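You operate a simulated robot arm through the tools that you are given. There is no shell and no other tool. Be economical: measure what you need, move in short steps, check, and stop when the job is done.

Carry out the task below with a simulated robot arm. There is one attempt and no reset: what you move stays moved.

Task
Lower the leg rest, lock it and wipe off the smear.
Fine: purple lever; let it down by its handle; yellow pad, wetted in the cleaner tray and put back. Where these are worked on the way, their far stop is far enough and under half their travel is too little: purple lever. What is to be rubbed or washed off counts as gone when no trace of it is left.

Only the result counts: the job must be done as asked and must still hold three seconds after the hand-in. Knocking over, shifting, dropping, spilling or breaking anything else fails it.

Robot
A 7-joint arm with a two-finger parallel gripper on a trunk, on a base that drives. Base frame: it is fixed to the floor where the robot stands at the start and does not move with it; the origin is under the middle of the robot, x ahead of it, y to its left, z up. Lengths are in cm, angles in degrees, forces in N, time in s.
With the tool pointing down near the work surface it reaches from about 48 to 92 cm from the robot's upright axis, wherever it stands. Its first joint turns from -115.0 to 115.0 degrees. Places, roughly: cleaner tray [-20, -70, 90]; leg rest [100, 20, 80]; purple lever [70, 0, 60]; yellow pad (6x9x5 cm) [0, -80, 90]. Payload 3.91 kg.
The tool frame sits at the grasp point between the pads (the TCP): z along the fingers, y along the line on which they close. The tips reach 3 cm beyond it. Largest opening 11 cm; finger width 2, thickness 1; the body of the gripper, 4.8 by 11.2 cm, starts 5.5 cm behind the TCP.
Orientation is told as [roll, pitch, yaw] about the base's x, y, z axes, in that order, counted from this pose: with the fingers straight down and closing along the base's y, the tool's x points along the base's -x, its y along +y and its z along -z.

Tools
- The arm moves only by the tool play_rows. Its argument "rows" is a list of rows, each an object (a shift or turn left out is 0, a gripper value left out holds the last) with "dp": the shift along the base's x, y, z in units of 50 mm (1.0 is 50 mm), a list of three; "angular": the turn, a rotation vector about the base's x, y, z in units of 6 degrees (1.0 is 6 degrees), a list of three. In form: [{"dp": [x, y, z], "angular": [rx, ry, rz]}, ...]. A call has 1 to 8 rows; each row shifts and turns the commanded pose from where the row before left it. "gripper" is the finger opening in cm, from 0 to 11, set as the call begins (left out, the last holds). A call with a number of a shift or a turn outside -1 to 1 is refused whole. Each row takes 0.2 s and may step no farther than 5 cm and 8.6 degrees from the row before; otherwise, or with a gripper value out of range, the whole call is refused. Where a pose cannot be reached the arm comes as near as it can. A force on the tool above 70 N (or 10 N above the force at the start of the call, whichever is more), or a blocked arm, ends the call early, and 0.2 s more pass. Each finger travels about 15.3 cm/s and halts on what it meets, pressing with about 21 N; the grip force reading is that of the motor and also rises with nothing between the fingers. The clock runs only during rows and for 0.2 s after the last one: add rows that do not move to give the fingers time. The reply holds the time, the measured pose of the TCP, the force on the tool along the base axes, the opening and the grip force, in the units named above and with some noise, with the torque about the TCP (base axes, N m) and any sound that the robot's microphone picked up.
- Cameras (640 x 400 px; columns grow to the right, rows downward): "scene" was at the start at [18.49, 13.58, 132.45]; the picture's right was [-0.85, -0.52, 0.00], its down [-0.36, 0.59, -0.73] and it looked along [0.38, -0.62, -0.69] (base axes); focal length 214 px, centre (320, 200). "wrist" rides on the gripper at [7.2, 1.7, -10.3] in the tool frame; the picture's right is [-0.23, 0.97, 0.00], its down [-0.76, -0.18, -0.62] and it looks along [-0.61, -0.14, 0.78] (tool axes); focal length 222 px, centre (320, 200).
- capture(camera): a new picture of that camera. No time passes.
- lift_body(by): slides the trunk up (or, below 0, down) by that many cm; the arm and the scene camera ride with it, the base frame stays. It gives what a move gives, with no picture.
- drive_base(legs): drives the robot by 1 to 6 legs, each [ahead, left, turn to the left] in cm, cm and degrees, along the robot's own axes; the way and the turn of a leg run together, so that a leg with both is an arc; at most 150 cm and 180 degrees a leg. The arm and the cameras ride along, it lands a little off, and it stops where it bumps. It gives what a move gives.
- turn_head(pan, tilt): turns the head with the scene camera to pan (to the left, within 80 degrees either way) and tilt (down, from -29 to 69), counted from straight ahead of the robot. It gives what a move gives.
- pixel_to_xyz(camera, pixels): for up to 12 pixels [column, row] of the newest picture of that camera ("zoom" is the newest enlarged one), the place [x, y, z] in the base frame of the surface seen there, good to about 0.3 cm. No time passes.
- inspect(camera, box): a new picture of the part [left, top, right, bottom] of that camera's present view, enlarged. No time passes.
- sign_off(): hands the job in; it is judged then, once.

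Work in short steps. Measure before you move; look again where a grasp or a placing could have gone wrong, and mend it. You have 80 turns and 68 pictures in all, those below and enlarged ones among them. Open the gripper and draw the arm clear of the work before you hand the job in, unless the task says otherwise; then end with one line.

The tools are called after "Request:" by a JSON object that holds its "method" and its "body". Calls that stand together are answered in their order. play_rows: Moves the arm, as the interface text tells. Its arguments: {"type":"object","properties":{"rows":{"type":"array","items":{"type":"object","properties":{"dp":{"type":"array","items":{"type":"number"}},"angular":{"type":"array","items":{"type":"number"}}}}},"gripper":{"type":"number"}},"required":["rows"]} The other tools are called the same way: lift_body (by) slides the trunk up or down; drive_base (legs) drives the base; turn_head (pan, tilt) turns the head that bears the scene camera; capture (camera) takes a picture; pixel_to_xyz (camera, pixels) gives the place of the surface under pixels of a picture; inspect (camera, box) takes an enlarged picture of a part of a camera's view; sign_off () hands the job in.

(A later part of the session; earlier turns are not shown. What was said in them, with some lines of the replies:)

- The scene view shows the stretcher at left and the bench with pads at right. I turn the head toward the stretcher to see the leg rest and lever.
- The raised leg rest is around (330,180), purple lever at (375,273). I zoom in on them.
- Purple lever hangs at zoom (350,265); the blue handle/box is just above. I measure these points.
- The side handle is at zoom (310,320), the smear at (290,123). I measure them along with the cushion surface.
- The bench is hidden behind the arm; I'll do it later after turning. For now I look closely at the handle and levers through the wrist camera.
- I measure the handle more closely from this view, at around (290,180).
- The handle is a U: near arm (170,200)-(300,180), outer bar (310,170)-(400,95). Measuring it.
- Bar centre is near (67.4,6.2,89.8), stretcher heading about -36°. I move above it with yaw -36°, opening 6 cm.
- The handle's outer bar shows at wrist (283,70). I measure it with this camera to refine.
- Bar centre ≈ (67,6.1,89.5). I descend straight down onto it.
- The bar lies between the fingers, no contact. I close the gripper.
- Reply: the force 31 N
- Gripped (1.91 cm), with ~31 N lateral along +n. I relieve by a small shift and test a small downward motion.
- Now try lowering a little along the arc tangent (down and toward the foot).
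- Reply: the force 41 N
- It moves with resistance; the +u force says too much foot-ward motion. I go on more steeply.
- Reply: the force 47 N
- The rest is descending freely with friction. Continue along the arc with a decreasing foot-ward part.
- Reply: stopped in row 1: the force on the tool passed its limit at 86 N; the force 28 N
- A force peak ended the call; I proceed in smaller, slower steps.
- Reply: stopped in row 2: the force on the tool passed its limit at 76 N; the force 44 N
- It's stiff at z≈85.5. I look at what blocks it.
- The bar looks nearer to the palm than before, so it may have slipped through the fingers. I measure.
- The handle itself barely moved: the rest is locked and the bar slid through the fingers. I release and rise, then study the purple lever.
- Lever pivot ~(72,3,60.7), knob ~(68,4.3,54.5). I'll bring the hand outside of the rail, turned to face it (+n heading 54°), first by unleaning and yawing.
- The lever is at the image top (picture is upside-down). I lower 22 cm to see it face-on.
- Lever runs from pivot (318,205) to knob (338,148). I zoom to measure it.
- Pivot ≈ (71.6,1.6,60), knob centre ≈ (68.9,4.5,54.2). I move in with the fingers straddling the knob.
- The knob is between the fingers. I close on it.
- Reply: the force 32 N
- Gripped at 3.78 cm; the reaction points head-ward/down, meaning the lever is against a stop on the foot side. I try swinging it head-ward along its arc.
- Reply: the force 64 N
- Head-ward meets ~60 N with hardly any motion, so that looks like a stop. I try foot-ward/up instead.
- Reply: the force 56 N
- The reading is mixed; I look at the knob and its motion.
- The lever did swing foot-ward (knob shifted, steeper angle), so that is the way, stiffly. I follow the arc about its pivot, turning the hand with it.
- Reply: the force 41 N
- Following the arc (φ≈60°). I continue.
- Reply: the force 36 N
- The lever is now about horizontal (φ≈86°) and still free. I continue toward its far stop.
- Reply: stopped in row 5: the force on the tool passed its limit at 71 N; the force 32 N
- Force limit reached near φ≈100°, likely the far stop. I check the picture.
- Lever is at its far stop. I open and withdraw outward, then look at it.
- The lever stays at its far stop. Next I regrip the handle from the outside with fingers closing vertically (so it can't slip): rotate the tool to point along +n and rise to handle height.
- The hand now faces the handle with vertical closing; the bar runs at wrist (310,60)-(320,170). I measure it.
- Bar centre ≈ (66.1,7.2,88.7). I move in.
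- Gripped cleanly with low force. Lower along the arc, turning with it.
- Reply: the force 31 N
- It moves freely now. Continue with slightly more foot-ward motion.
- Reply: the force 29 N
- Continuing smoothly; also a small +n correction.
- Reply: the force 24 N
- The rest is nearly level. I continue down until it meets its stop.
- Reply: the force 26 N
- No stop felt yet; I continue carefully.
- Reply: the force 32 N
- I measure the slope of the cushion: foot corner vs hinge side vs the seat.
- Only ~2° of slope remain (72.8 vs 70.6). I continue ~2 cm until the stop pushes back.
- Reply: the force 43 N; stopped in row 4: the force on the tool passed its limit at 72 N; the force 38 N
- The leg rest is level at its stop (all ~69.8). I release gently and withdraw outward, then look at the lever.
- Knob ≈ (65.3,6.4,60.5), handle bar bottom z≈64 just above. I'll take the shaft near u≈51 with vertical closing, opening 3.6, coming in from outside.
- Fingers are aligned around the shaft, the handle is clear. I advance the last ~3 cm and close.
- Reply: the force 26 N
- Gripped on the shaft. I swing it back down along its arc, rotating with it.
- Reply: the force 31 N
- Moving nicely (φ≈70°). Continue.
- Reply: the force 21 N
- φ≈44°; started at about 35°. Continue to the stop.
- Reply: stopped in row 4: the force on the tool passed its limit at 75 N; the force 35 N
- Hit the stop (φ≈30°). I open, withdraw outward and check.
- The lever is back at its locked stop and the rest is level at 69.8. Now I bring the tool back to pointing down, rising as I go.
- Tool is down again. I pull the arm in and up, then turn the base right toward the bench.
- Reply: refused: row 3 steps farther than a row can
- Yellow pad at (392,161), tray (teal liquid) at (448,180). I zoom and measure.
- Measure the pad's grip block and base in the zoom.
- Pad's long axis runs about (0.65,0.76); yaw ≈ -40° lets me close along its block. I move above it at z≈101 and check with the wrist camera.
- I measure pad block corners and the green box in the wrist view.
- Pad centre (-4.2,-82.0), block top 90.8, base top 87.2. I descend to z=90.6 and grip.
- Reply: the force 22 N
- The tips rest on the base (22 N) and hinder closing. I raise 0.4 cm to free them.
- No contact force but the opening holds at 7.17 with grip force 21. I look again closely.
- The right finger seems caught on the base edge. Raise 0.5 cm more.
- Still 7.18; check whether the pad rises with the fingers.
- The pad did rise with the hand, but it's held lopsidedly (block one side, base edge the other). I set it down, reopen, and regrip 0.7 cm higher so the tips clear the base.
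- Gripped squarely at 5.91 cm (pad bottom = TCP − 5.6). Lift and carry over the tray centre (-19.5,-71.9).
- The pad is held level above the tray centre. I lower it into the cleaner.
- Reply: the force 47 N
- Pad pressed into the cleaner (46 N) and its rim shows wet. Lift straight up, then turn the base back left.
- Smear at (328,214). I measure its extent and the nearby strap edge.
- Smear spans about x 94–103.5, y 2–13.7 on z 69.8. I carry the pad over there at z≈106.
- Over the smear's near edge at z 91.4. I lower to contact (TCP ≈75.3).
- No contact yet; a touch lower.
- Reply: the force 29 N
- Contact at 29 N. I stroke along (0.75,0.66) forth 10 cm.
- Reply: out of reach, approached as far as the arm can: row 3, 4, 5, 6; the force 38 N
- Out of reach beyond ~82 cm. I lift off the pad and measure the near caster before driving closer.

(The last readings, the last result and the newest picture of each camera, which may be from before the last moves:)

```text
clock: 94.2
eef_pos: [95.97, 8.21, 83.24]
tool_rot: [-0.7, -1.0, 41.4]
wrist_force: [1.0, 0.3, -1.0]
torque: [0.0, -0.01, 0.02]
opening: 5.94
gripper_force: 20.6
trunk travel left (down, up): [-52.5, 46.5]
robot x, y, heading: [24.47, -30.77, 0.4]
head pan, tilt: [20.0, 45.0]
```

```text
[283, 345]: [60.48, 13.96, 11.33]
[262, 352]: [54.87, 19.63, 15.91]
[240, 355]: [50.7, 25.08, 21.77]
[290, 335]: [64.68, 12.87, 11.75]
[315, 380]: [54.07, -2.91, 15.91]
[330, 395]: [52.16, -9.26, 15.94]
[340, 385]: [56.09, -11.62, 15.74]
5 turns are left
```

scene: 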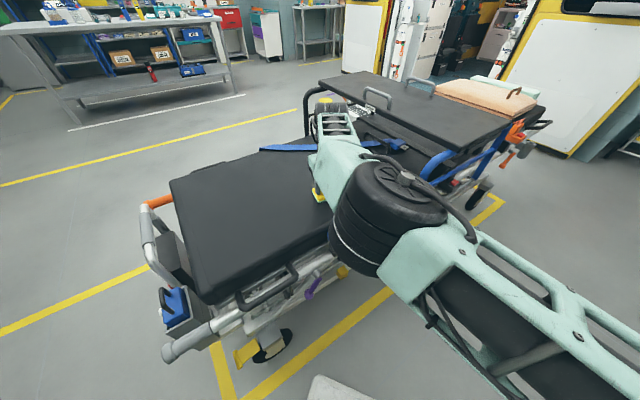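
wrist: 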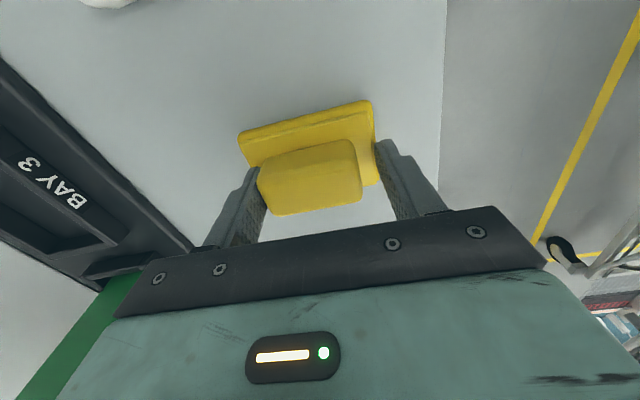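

Few turns remain, so I batch: drive 15 cm ahead, then wipe in overlapping passes over the whole smear, lift, draw aside and look.

Request:
{"method": "drive_base", "body": {"legs": [[15, 0, 0]]}}

Request:
{"method": "play_rows", "body": {"rows": [{"dp": [-0.93, -0.095, 0]}, {"dp": [-0.93, -0.095, 0]}, {"dp": [-0.93, -0.095, 0]}, {"dp": [-0.93, -0.095, 0]}, {"dp": [0, 0, -0.8]}, {"dp": [0, 0, -0.75]}, {"dp": [0, 0, -0.28]}, {}]}}

Request:
{"method": "play_rows", "body": {"rows": [{"dp": [0.449, 0.398, 0]}, {"dp": [0.449, 0.398, 0]}, {"dp": [0.449, 0.398, 0]}, {"dp": [0.449, 0.398, 0]}, {"dp": [0.398, -0.449, 0]}, {"dp": [-0.449, -0.398, 0]}, {"dp": [-0.449, -0.398, 0]}, {"dp": [-0.449, -0.398, 0]}]}}

Request:
{"method": "play_rows", "body": {"rows": [{"dp": [-0.449, -0.398, 0]}, {"dp": [0.398, -0.449, 0]}, {"dp": [0.449, 0.398, 0]}, {"dp": [0.449, 0.398, 0]}, {"dp": [0.449, 0.398, 0]}, {"dp": [0.449, 0.398, 0]}, {}, {"dp": [-0.449, -0.398, 0]}]}}

Request:
{"method": "play_rows", "body": {"rows": [{"dp": [-0.449, -0.398, 0]}, {"dp": [-0.449, -0.398, 0]}, {"dp": [-0.449, -0.398, 0]}, {"dp": [-0.398, 0.449, 0]}, {"dp": [0.449, 0.398, 0]}, {"dp": [0.449, 0.398, 0]}, {"dp": [0.449, 0.398, 0]}, {"dp": [0.449, 0.398, 0]}]}}

Request:
{"method": "play_rows", "body": {"rows": [{"dp": [-0.398, 0.449, 0]}, {"dp": [-0.449, -0.398, 0]}, {"dp": [-0.449, -0.398, 0]}, {"dp": [-0.449, -0.398, 0]}, {"dp": [-0.449, -0.398, 0]}, {}]}}

Request:
{"method": "play_rows", "body": {"rows": [{"dp": [0, 0, 0.5]}, {"dp": [0, 0, 0.9]}, {"dp": [0, 0, 0.9]}, {"dp": [0, 0, 0.9]}, {"dp": [0, -0.9, 0.3]}, {"dp": [0, -0.95, 0.2]}, {"dp": [0, -0.95, 0]}, {"dp": [0, -0.95, 0]}]}}

Request:
{"method": "play_rows", "body": {"rows": [{"dp": [0, -0.95, 0]}, {"dp": [0, -0.95, 0]}, {"dp": [0, -0.95, 0]}, {"dp": [0, -0.95, 0]}, {"dp": [0, -0.95, 0]}, {"dp": [0, -0.95, 0]}]}}

Request:
{"method": "turn_head", "body": {"pan": 30, "tilt": 45}}

Request:
{"method": "capture", "body": {"camera": "scene"}}

Request:
{"method": "inspect", "body": {"camera": "scene", "box": [240, 130, 400, 250]}}

Request:
{"method": "pixel_to_xyz", "body": {"camera": "scene", "pixels": [[320, 160], [320, 180], [320, 200], [320, 220], [300, 180], [340, 180], [300, 200], [340, 200], [280, 200], [360, 200]]}}

```text
clock: 95.6
eef_pos: [111.09, 8.33, 83.22]
tool_rot: [-0.6, -1.0, 41.4]
wrist_force: [-0.4, -0.3, -0.2]
torque: [0.03, 0.0, -0.03]
opening: 5.91
gripper_force: 21.3
trunk travel left (down, up): [-52.5, 46.5]
robot x, y, heading: [39.8, -30.65, 0.1]
head pan, tilt: [20.0, 45.0]
```

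```text
clock: 97.4
eef_pos: [92.29, 6.56, 74.64]
tool_rot: [-0.4, -1.5, 41.4]
wrist_force: [-9.8, -6.0, 67.3]
torque: [0.05, 1.62, 0.23]
opening: 5.94
gripper_force: 20.5
trunk travel left (down, up): [-52.5, 46.5]
robot x, y, heading: [39.56, -30.61, 0.3]
head pan, tilt: [20.0, 45.0]
```

```text
clock: 99.2
eef_pos: [96.74, 6.23, 74.5]
tool_rot: [-0.6, -1.5, 41.4]
wrist_force: [14.2, 15.3, 46.7]
torque: [1.48, 0.87, -0.61]
opening: 5.92
gripper_force: 21.0
trunk travel left (down, up): [-52.5, 46.5]
robot x, y, heading: [39.7, -30.7, 0.7]
head pan, tilt: [20.0, 45.0]
```

```text
clock: 99.9
eef_pos: [96.81, 2.76, 74.61]
tool_rot: [-0.3, -0.9, 41.6]
wrist_force: [0.3, -2.0, 25.7]
torque: [0.41, 0.25, 0.02]
opening: 5.96
gripper_force: 20.8
trunk travel left (down, up): [-52.5, 46.5]
robot x, y, heading: [39.54, -30.7, 0.0]
head pan, tilt: [20.0, 45.0]
stopped in row 3: the force on the tool passed its limit at 71 N (the readings are from after the stop); the commanded pose is now the measured one
```

```text
clock: 100.6
eef_pos: [93.65, -1.63, 74.68]
tool_rot: [-0.6, -1.4, 40.6]
wrist_force: [-5.2, -3.4, 34.0]
torque: [0.08, 1.28, 0.06]
opening: 5.95
gripper_force: 21.3
trunk travel left (down, up): [-52.5, 46.5]
robot x, y, heading: [39.67, -30.48, 0.5]
head pan, tilt: [20.0, 45.0]
stopped in row 3: the force on the tool passed its limit at 113 N (the readings are from after the stop); the commanded pose is now the measured one
```

```text
clock: 101.1
eef_pos: [93.55, -1.37, 74.68]
tool_rot: [-0.9, -1.7, 37.8]
wrist_force: [-12.9, -3.2, 41.5]
torque: [0.74, 2.0, 0.35]
opening: 5.97
gripper_force: 20.9
trunk travel left (down, up): [-52.5, 46.5]
robot x, y, heading: [39.77, -30.87, 0.2]
head pan, tilt: [20.0, 45.0]
stopped in row 2: the force on the tool passed its limit at 89 N (the readings are from after the stop); the commanded pose is now the measured one
```

```text
clock: 102.1
eef_pos: [97.11, -6.1, 84.99]
tool_rot: [-8.8, 3.0, 32.4]
wrist_force: [0.3, -0.4, -0.3]
torque: [0.02, -0.01, -0.01]
opening: 5.91
gripper_force: 21.2
trunk travel left (down, up): [-52.5, 46.5]
robot x, y, heading: [39.41, -31.04, 0.3]
head pan, tilt: [20.0, 45.0]
stopped in row 5: the arm was blocked; the commanded pose is now the measured one
```

```text
clock: 102.7
eef_pos: [97.39, -12.4, 84.08]
tool_rot: [-8.3, 3.1, 32.4]
wrist_force: [-15.4, 26.6, 4.1]
torque: [0.85, 0.49, -0.53]
opening: 5.94
gripper_force: 20.9
trunk travel left (down, up): [-52.5, 46.5]
robot x, y, heading: [39.92, -31.01, 0.4]
head pan, tilt: [20.0, 45.0]
stopped in row 2: the force on the tool passed its limit at 97 N (the readings are from after the stop); the commanded pose is now the measured one
```

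```text
clock: 103.4
eef_pos: [97.4, -12.51, 84.07]
tool_rot: [-8.4, 3.1, 32.2]
wrist_force: [-18.6, 40.3, 8.0]
torque: [1.21, 0.62, -0.59]
opening: 6.15
gripper_force: 21.3
trunk travel left (down, up): [-52.5, 46.5]
robot x, y, heading: [39.45, -30.66, 0.2]
head pan, tilt: [30.0, 45.0]
```

```text
14 pictures are left
```

scene: 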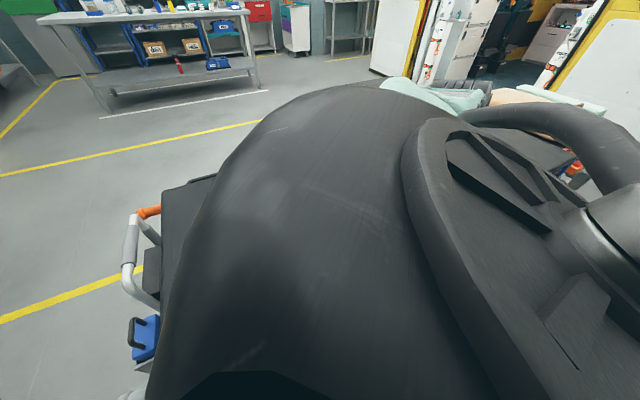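

```text
3.33 times, centred on (320, 190) of scene
```

zoom: 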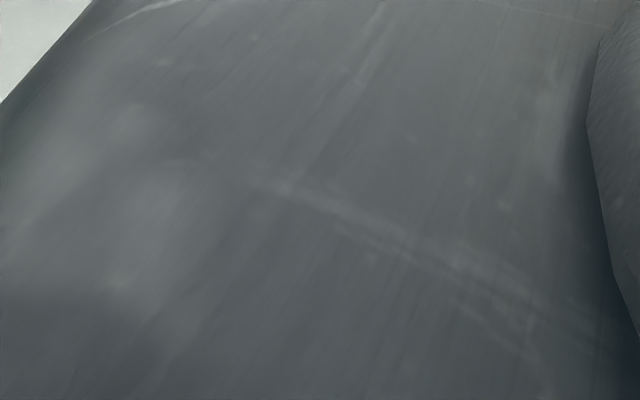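

```text
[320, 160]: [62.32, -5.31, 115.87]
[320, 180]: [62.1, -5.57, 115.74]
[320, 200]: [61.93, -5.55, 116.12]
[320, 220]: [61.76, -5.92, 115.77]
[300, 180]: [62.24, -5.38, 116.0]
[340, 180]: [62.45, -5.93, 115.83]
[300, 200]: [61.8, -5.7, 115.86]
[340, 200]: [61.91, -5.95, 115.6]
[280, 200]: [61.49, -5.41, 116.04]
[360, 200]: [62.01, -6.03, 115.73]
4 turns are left
```

The arm jammed: its elbow is folded against the head while the pad pressed sideways. I back off, raise the trunk, drive back, level and extend the hand, swing it clear to the right, then look at the smear and the pad.

Request:
{"method": "play_rows", "body": {"rows": [{"dp": [0, 0.3, 0]}, {"dp": [0, 0.4, 0.1]}, {}]}}

Request:
{"method": "lift_body", "body": {"by": 20}}

Request:
{"method": "drive_base", "body": {"legs": [[-15, 0, 0]]}}

Request:
{"method": "play_rows", "body": {"rows": [{"dp": [0.7, 0.1, 0.1]}, {"dp": [0.8, 0.1, 0.1]}, {"dp": [0.8, 0, 0.1], "angular": [0.73, 0.15, 0]}, {"dp": [0.8, 0, 0.1], "angular": [0.73, 0.15, 0]}, {"dp": [0, -0.93, 0]}, {"dp": [0, -0.93, 0]}, {"dp": [0, -0.93, 0]}, {"dp": [0, -0.93, 0]}]}}

Request:
{"method": "play_rows", "body": {"rows": [{"dp": [-0.1, -0.93, 0]}, {"dp": [-0.1, -0.93, 0]}, {"dp": [-0.1, -0.93, 0]}, {"dp": [-0.1, -0.93, 0]}, {"dp": [-0.1, -0.93, 0]}, {"dp": [-0.1, -0.93, 0]}, {"dp": [-0.1, -0.93, 0]}, {"dp": [-0.1, -0.93, 0]}]}}

Request:
{"method": "turn_head", "body": {"pan": 15, "tilt": 45}}

Request:
{"method": "capture", "body": {"camera": "scene"}}

Request:
{"method": "inspect", "body": {"camera": "scene", "box": [240, 160, 370, 260]}}

Request:
{"method": "pixel_to_xyz", "body": {"camera": "zoom", "pixels": [[160, 120], [320, 120], [480, 120], [160, 200], [240, 200], [320, 200], [400, 200], [480, 200], [240, 280], [320, 280], [400, 280], [320, 160]]}}

Request:
{"method": "capture", "body": {"camera": "wrist"}}

```text
clock: 104.2
eef_pos: [97.54, -9.42, 84.87]
tool_rot: [-8.5, 3.1, 32.0]
wrist_force: [0.0, -0.7, -0.3]
torque: [-0.01, 0.01, 0.02]
opening: 5.97
gripper_force: 20.6
trunk travel left (down, up): [-52.5, 46.5]
robot x, y, heading: [39.43, -30.9, 0.5]
head pan, tilt: [30.0, 45.0]
```

```text
clock: 106.4
eef_pos: [97.44, -9.32, 104.68]
tool_rot: [-8.5, 3.1, 32.2]
wrist_force: [0.2, -0.7, -0.1]
torque: [0.0, -0.01, 0.0]
opening: 5.95
gripper_force: 21.0
trunk travel left (down, up): [-72.5, 26.5]
robot x, y, heading: [39.66, -30.68, 0.3]
head pan, tilt: [30.0, 45.0]
```

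```text
clock: 107.8
eef_pos: [82.33, -9.31, 104.64]
tool_rot: [-8.5, 3.2, 32.2]
wrist_force: [0.4, -0.1, 0.4]
torque: [-0.01, -0.02, -0.01]
opening: 5.94
gripper_force: 21.1
trunk travel left (down, up): [-72.5, 26.5]
robot x, y, heading: [24.6, -30.75, 0.4]
head pan, tilt: [30.0, 45.0]
```

```text
clock: 109.6
eef_pos: [97.77, -26.77, 106.7]
tool_rot: [-0.3, -0.1, 32.6]
wrist_force: [0.2, 0.9, -0.6]
torque: [-0.05, 0.04, 0.02]
opening: 5.92
gripper_force: 20.8
trunk travel left (down, up): [-72.5, 26.5]
robot x, y, heading: [24.28, -31.17, 0.5]
head pan, tilt: [30.0, 45.0]
```

```text
clock: 111.4
eef_pos: [93.95, -63.93, 106.77]
tool_rot: [-0.2, -0.1, 32.7]
wrist_force: [-0.9, 1.3, -0.1]
torque: [-0.05, 0.0, 0.03]
opening: 5.95
gripper_force: 21.1
trunk travel left (down, up): [-72.5, 26.5]
robot x, y, heading: [24.69, -30.52, 0.3]
head pan, tilt: [30.0, 45.0]
```

```text
clock: 112.1
eef_pos: [93.86, -63.97, 106.84]
tool_rot: [-0.1, -0.1, 32.4]
wrist_force: [0.3, -0.5, -0.6]
torque: [0.01, -0.01, -0.03]
opening: 5.93
gripper_force: 21.5
trunk travel left (down, up): [-72.5, 26.5]
robot x, y, heading: [24.55, -30.81, 0.5]
head pan, tilt: [15.0, 45.0]
```

```text
12 pictures are left
```

scene: 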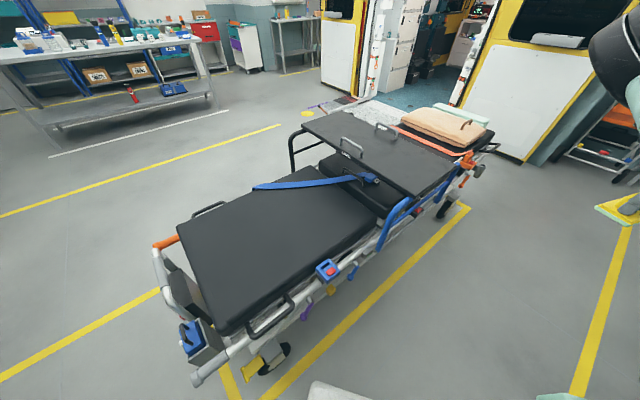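

```text
4.00 times, centred on (305, 210) of scene
```

zoom: 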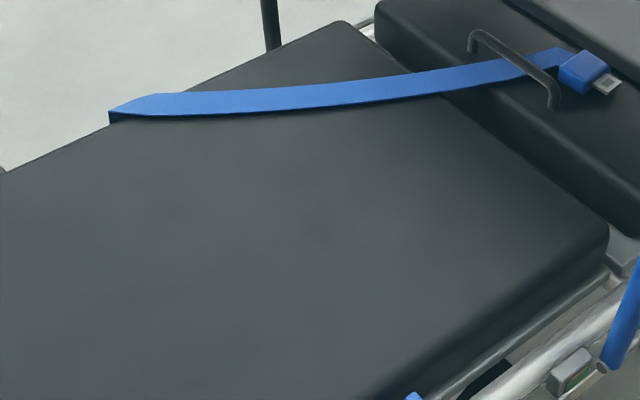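

```text
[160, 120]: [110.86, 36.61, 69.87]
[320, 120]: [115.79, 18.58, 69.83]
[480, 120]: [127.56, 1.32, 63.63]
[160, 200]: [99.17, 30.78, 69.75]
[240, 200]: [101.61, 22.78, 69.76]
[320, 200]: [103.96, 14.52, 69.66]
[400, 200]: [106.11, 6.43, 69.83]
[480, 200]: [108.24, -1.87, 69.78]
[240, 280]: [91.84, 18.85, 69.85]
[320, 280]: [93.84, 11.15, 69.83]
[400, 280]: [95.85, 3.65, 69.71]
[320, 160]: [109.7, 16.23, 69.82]
```

```text
10 pictures are left
3 turns are left
```

wrist: 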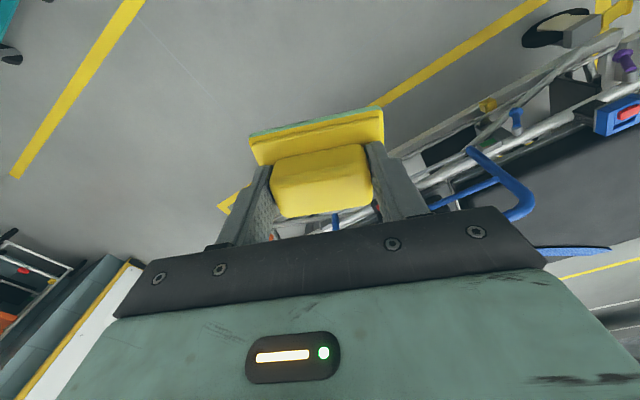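

The cushion is wiped clean: no trace near zoom (320,240). The pad is still held. I drive back, turn to the bench and bring the pad above its original spot (-4.2,-82), then look.

Request:
{"method": "drive_base", "body": {"legs": [[-24.8, 30.6, 0], [0, 0, -81]]}}

Request:
{"method": "play_rows", "body": {"rows": [{"dp": [0.86, -0.41, 0], "angular": [0, 0, 0.77]}, {"dp": [0.86, -0.41, 0], "angular": [0, 0, 0.77]}, {"dp": [0.86, -0.41, 0]}, {"dp": [0.86, -0.41, 0]}, {"dp": [0, 0, -0.8]}, {"dp": [0, 0, -0.4]}, {}]}}

Request:
{"method": "turn_head", "body": {"pan": -10, "tilt": 45}}

Request:
{"method": "inspect", "body": {"camera": "scene", "box": [330, 110, 470, 225]}}

Request:
{"method": "pixel_to_xyz", "body": {"camera": "zoom", "pixels": [[250, 180], [270, 200], [230, 200], [290, 180], [250, 220]]}}

Request:
{"method": "inspect", "body": {"camera": "wrist", "box": [200, 60, 460, 240]}}

Request:
{"method": "pixel_to_xyz", "body": {"camera": "zoom", "pixels": [[125, 190], [450, 130], [455, 180], [140, 250], [300, 240], [300, 150], [290, 160], [200, 290], [400, 280]]}}

```text
clock: 118.1
eef_pos: [-22.24, -73.7, 106.64]
tool_rot: [-0.2, 0.0, -48.6]
wrist_force: [0.5, 0.2, -1.0]
torque: [0.02, 0.02, 0.01]
opening: 5.93
gripper_force: 20.5
trunk travel left (down, up): [-72.5, 26.5]
robot x, y, heading: [-0.57, -0.0, -80.8]
head pan, tilt: [15.0, 45.0]
```

```text
clock: 119.7
eef_pos: [-5.0, -81.75, 100.65]
tool_rot: [-0.1, -0.2, -39.3]
wrist_force: [-0.3, 0.7, -0.2]
torque: [0.05, 0.0, -0.01]
opening: 5.92
gripper_force: 21.0
trunk travel left (down, up): [-72.5, 26.5]
robot x, y, heading: [-0.4, 0.3, -80.7]
head pan, tilt: [15.0, 45.0]
```

```text
clock: 120.6
eef_pos: [-5.03, -81.62, 100.7]
tool_rot: [-0.2, -0.1, -39.4]
wrist_force: [0.4, 0.0, -0.6]
torque: [-0.02, 0.01, -0.01]
opening: 5.92
gripper_force: 21.1
trunk travel left (down, up): [-72.5, 26.5]
robot x, y, heading: [-0.59, -0.06, -80.5]
head pan, tilt: [-10.0, 45.0]
```

```text
3.48 times, centred on (400, 168) of scene
```

zoom: 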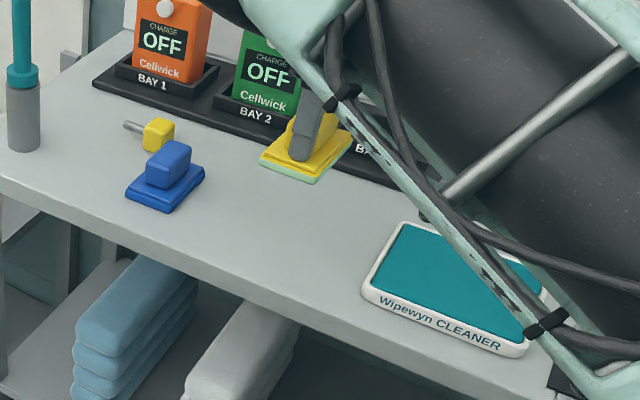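

```text
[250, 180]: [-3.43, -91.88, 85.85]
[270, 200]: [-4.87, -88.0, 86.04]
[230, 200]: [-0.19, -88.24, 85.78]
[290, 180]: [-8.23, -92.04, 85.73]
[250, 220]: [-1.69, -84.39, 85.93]
```

```text
2.22 times, centred on (330, 150) of wrist
```

zoom: 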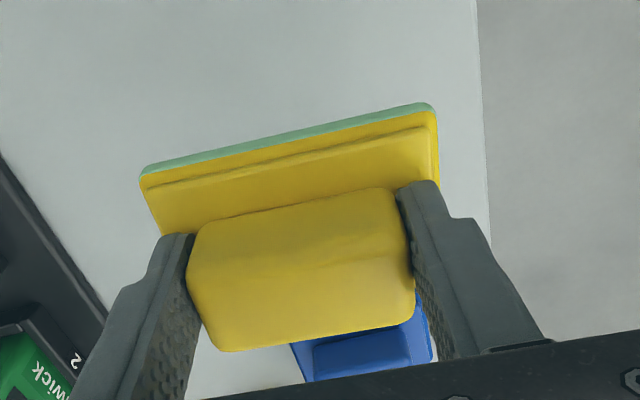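

```text
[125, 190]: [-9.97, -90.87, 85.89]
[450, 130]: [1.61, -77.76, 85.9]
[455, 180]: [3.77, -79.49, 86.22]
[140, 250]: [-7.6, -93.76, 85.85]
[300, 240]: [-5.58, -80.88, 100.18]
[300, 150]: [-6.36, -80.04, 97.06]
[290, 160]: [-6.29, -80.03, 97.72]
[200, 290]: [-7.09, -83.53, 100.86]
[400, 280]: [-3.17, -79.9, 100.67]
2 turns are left
```

Pad is above its spot, about 0.4 cm higher in the grip. I shift by (0.85,-0.4), lower to contact, open, rise and check.

Request:
{"method": "play_rows", "body": {"rows": [{"dp": [0.17, -0.085, -0.5]}, {"dp": [0, 0, -0.7]}, {"dp": [0, 0, -0.5]}, {"dp": [0, 0, -0.18]}, {"dp": [0, 0, -0.07]}, {"dp": [0, 0, -0.05]}, {}]}}

Request:
{"method": "play_rows", "body": {"rows": [{}, {}, {}, {"dp": [0, 0, 0.2]}, {"dp": [0, 0, 0.5]}, {"dp": [0, 0, 0.8]}, {"dp": [0, 0, 0.8]}, {"dp": [0, 0, 0.6]}], "gripper": 9}}

Request:
{"method": "play_rows", "body": {"rows": [{"dp": [0, 0.8, 0.4]}, {"dp": [0, 0.9, 0.2]}, {"dp": [0, 0.9, 0]}, {"dp": [0, 0.6, 0]}]}}

Request:
{"method": "capture", "body": {"camera": "scene"}}

Request:
{"method": "inspect", "body": {"camera": "scene", "box": [330, 110, 470, 225]}}

Request:
{"method": "capture", "body": {"camera": "wrist"}}

```text
clock: 122.2
eef_pos: [-4.24, -82.28, 90.86]
tool_rot: [-0.2, -0.2, -39.4]
wrist_force: [1.2, -1.3, 9.5]
torque: [0.04, -0.5, -0.01]
opening: 5.92
gripper_force: 20.8
trunk travel left (down, up): [-72.5, 26.5]
robot x, y, heading: [-0.35, -0.2, -80.4]
head pan, tilt: [-10.0, 45.0]
```

```text
clock: 124.0
eef_pos: [-4.33, -82.36, 105.08]
tool_rot: [-0.2, 0.1, -39.4]
wrist_force: [-0.2, 0.2, 0.4]
torque: [0.02, -0.01, 0.01]
opening: 9.0
gripper_force: 0.1
trunk travel left (down, up): [-72.5, 26.5]
robot x, y, heading: [-0.37, 0.09, -80.6]
head pan, tilt: [-10.0, 45.0]
```

```text
clock: 125.0
eef_pos: [-4.4, -66.27, 108.1]
tool_rot: [-0.1, -0.1, -39.2]
wrist_force: [0.1, -0.5, -0.1]
torque: [0.0, -0.05, 0.02]
opening: 9.01
gripper_force: 0.0
trunk travel left (down, up): [-72.5, 26.5]
robot x, y, heading: [-0.38, 0.21, -80.4]
head pan, tilt: [-10.0, 45.0]
```

```text
7 pictures are left
```

scene: 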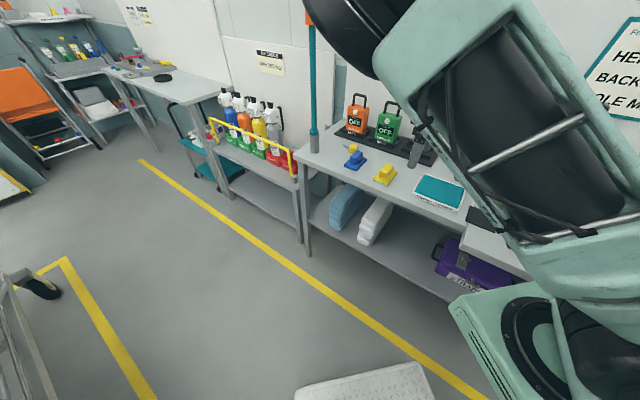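

```text
3.48 times, centred on (400, 168) of scene
```

zoom: 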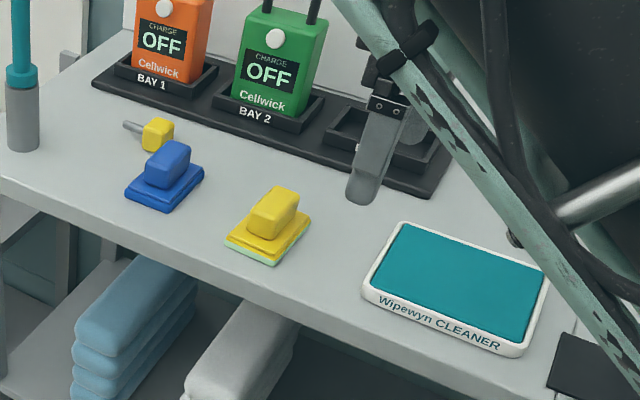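

```text
5 pictures are left
1 turns are left
```

wrist: 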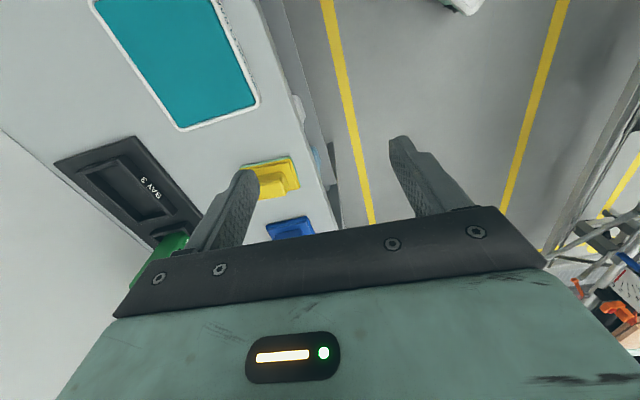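

The pad stands flat on its original spot, at zoom (270,230). The gripper is open and clear, the rest was level and its lever back at the starting stop when last checked, and no smear shows, so I hand in.

Request:
{"method": "sign_off", "body": {}}

```text
The job is handed in.
```

The leg rest is lowered and level, the purple lever is back at its locking stop, the smear is wiped off with no trace visible, and the wetted yellow pad is back in its place. During the wiping the arm jammed for a moment with the pad pressing sideways; I saw nothing shifted afterwards.
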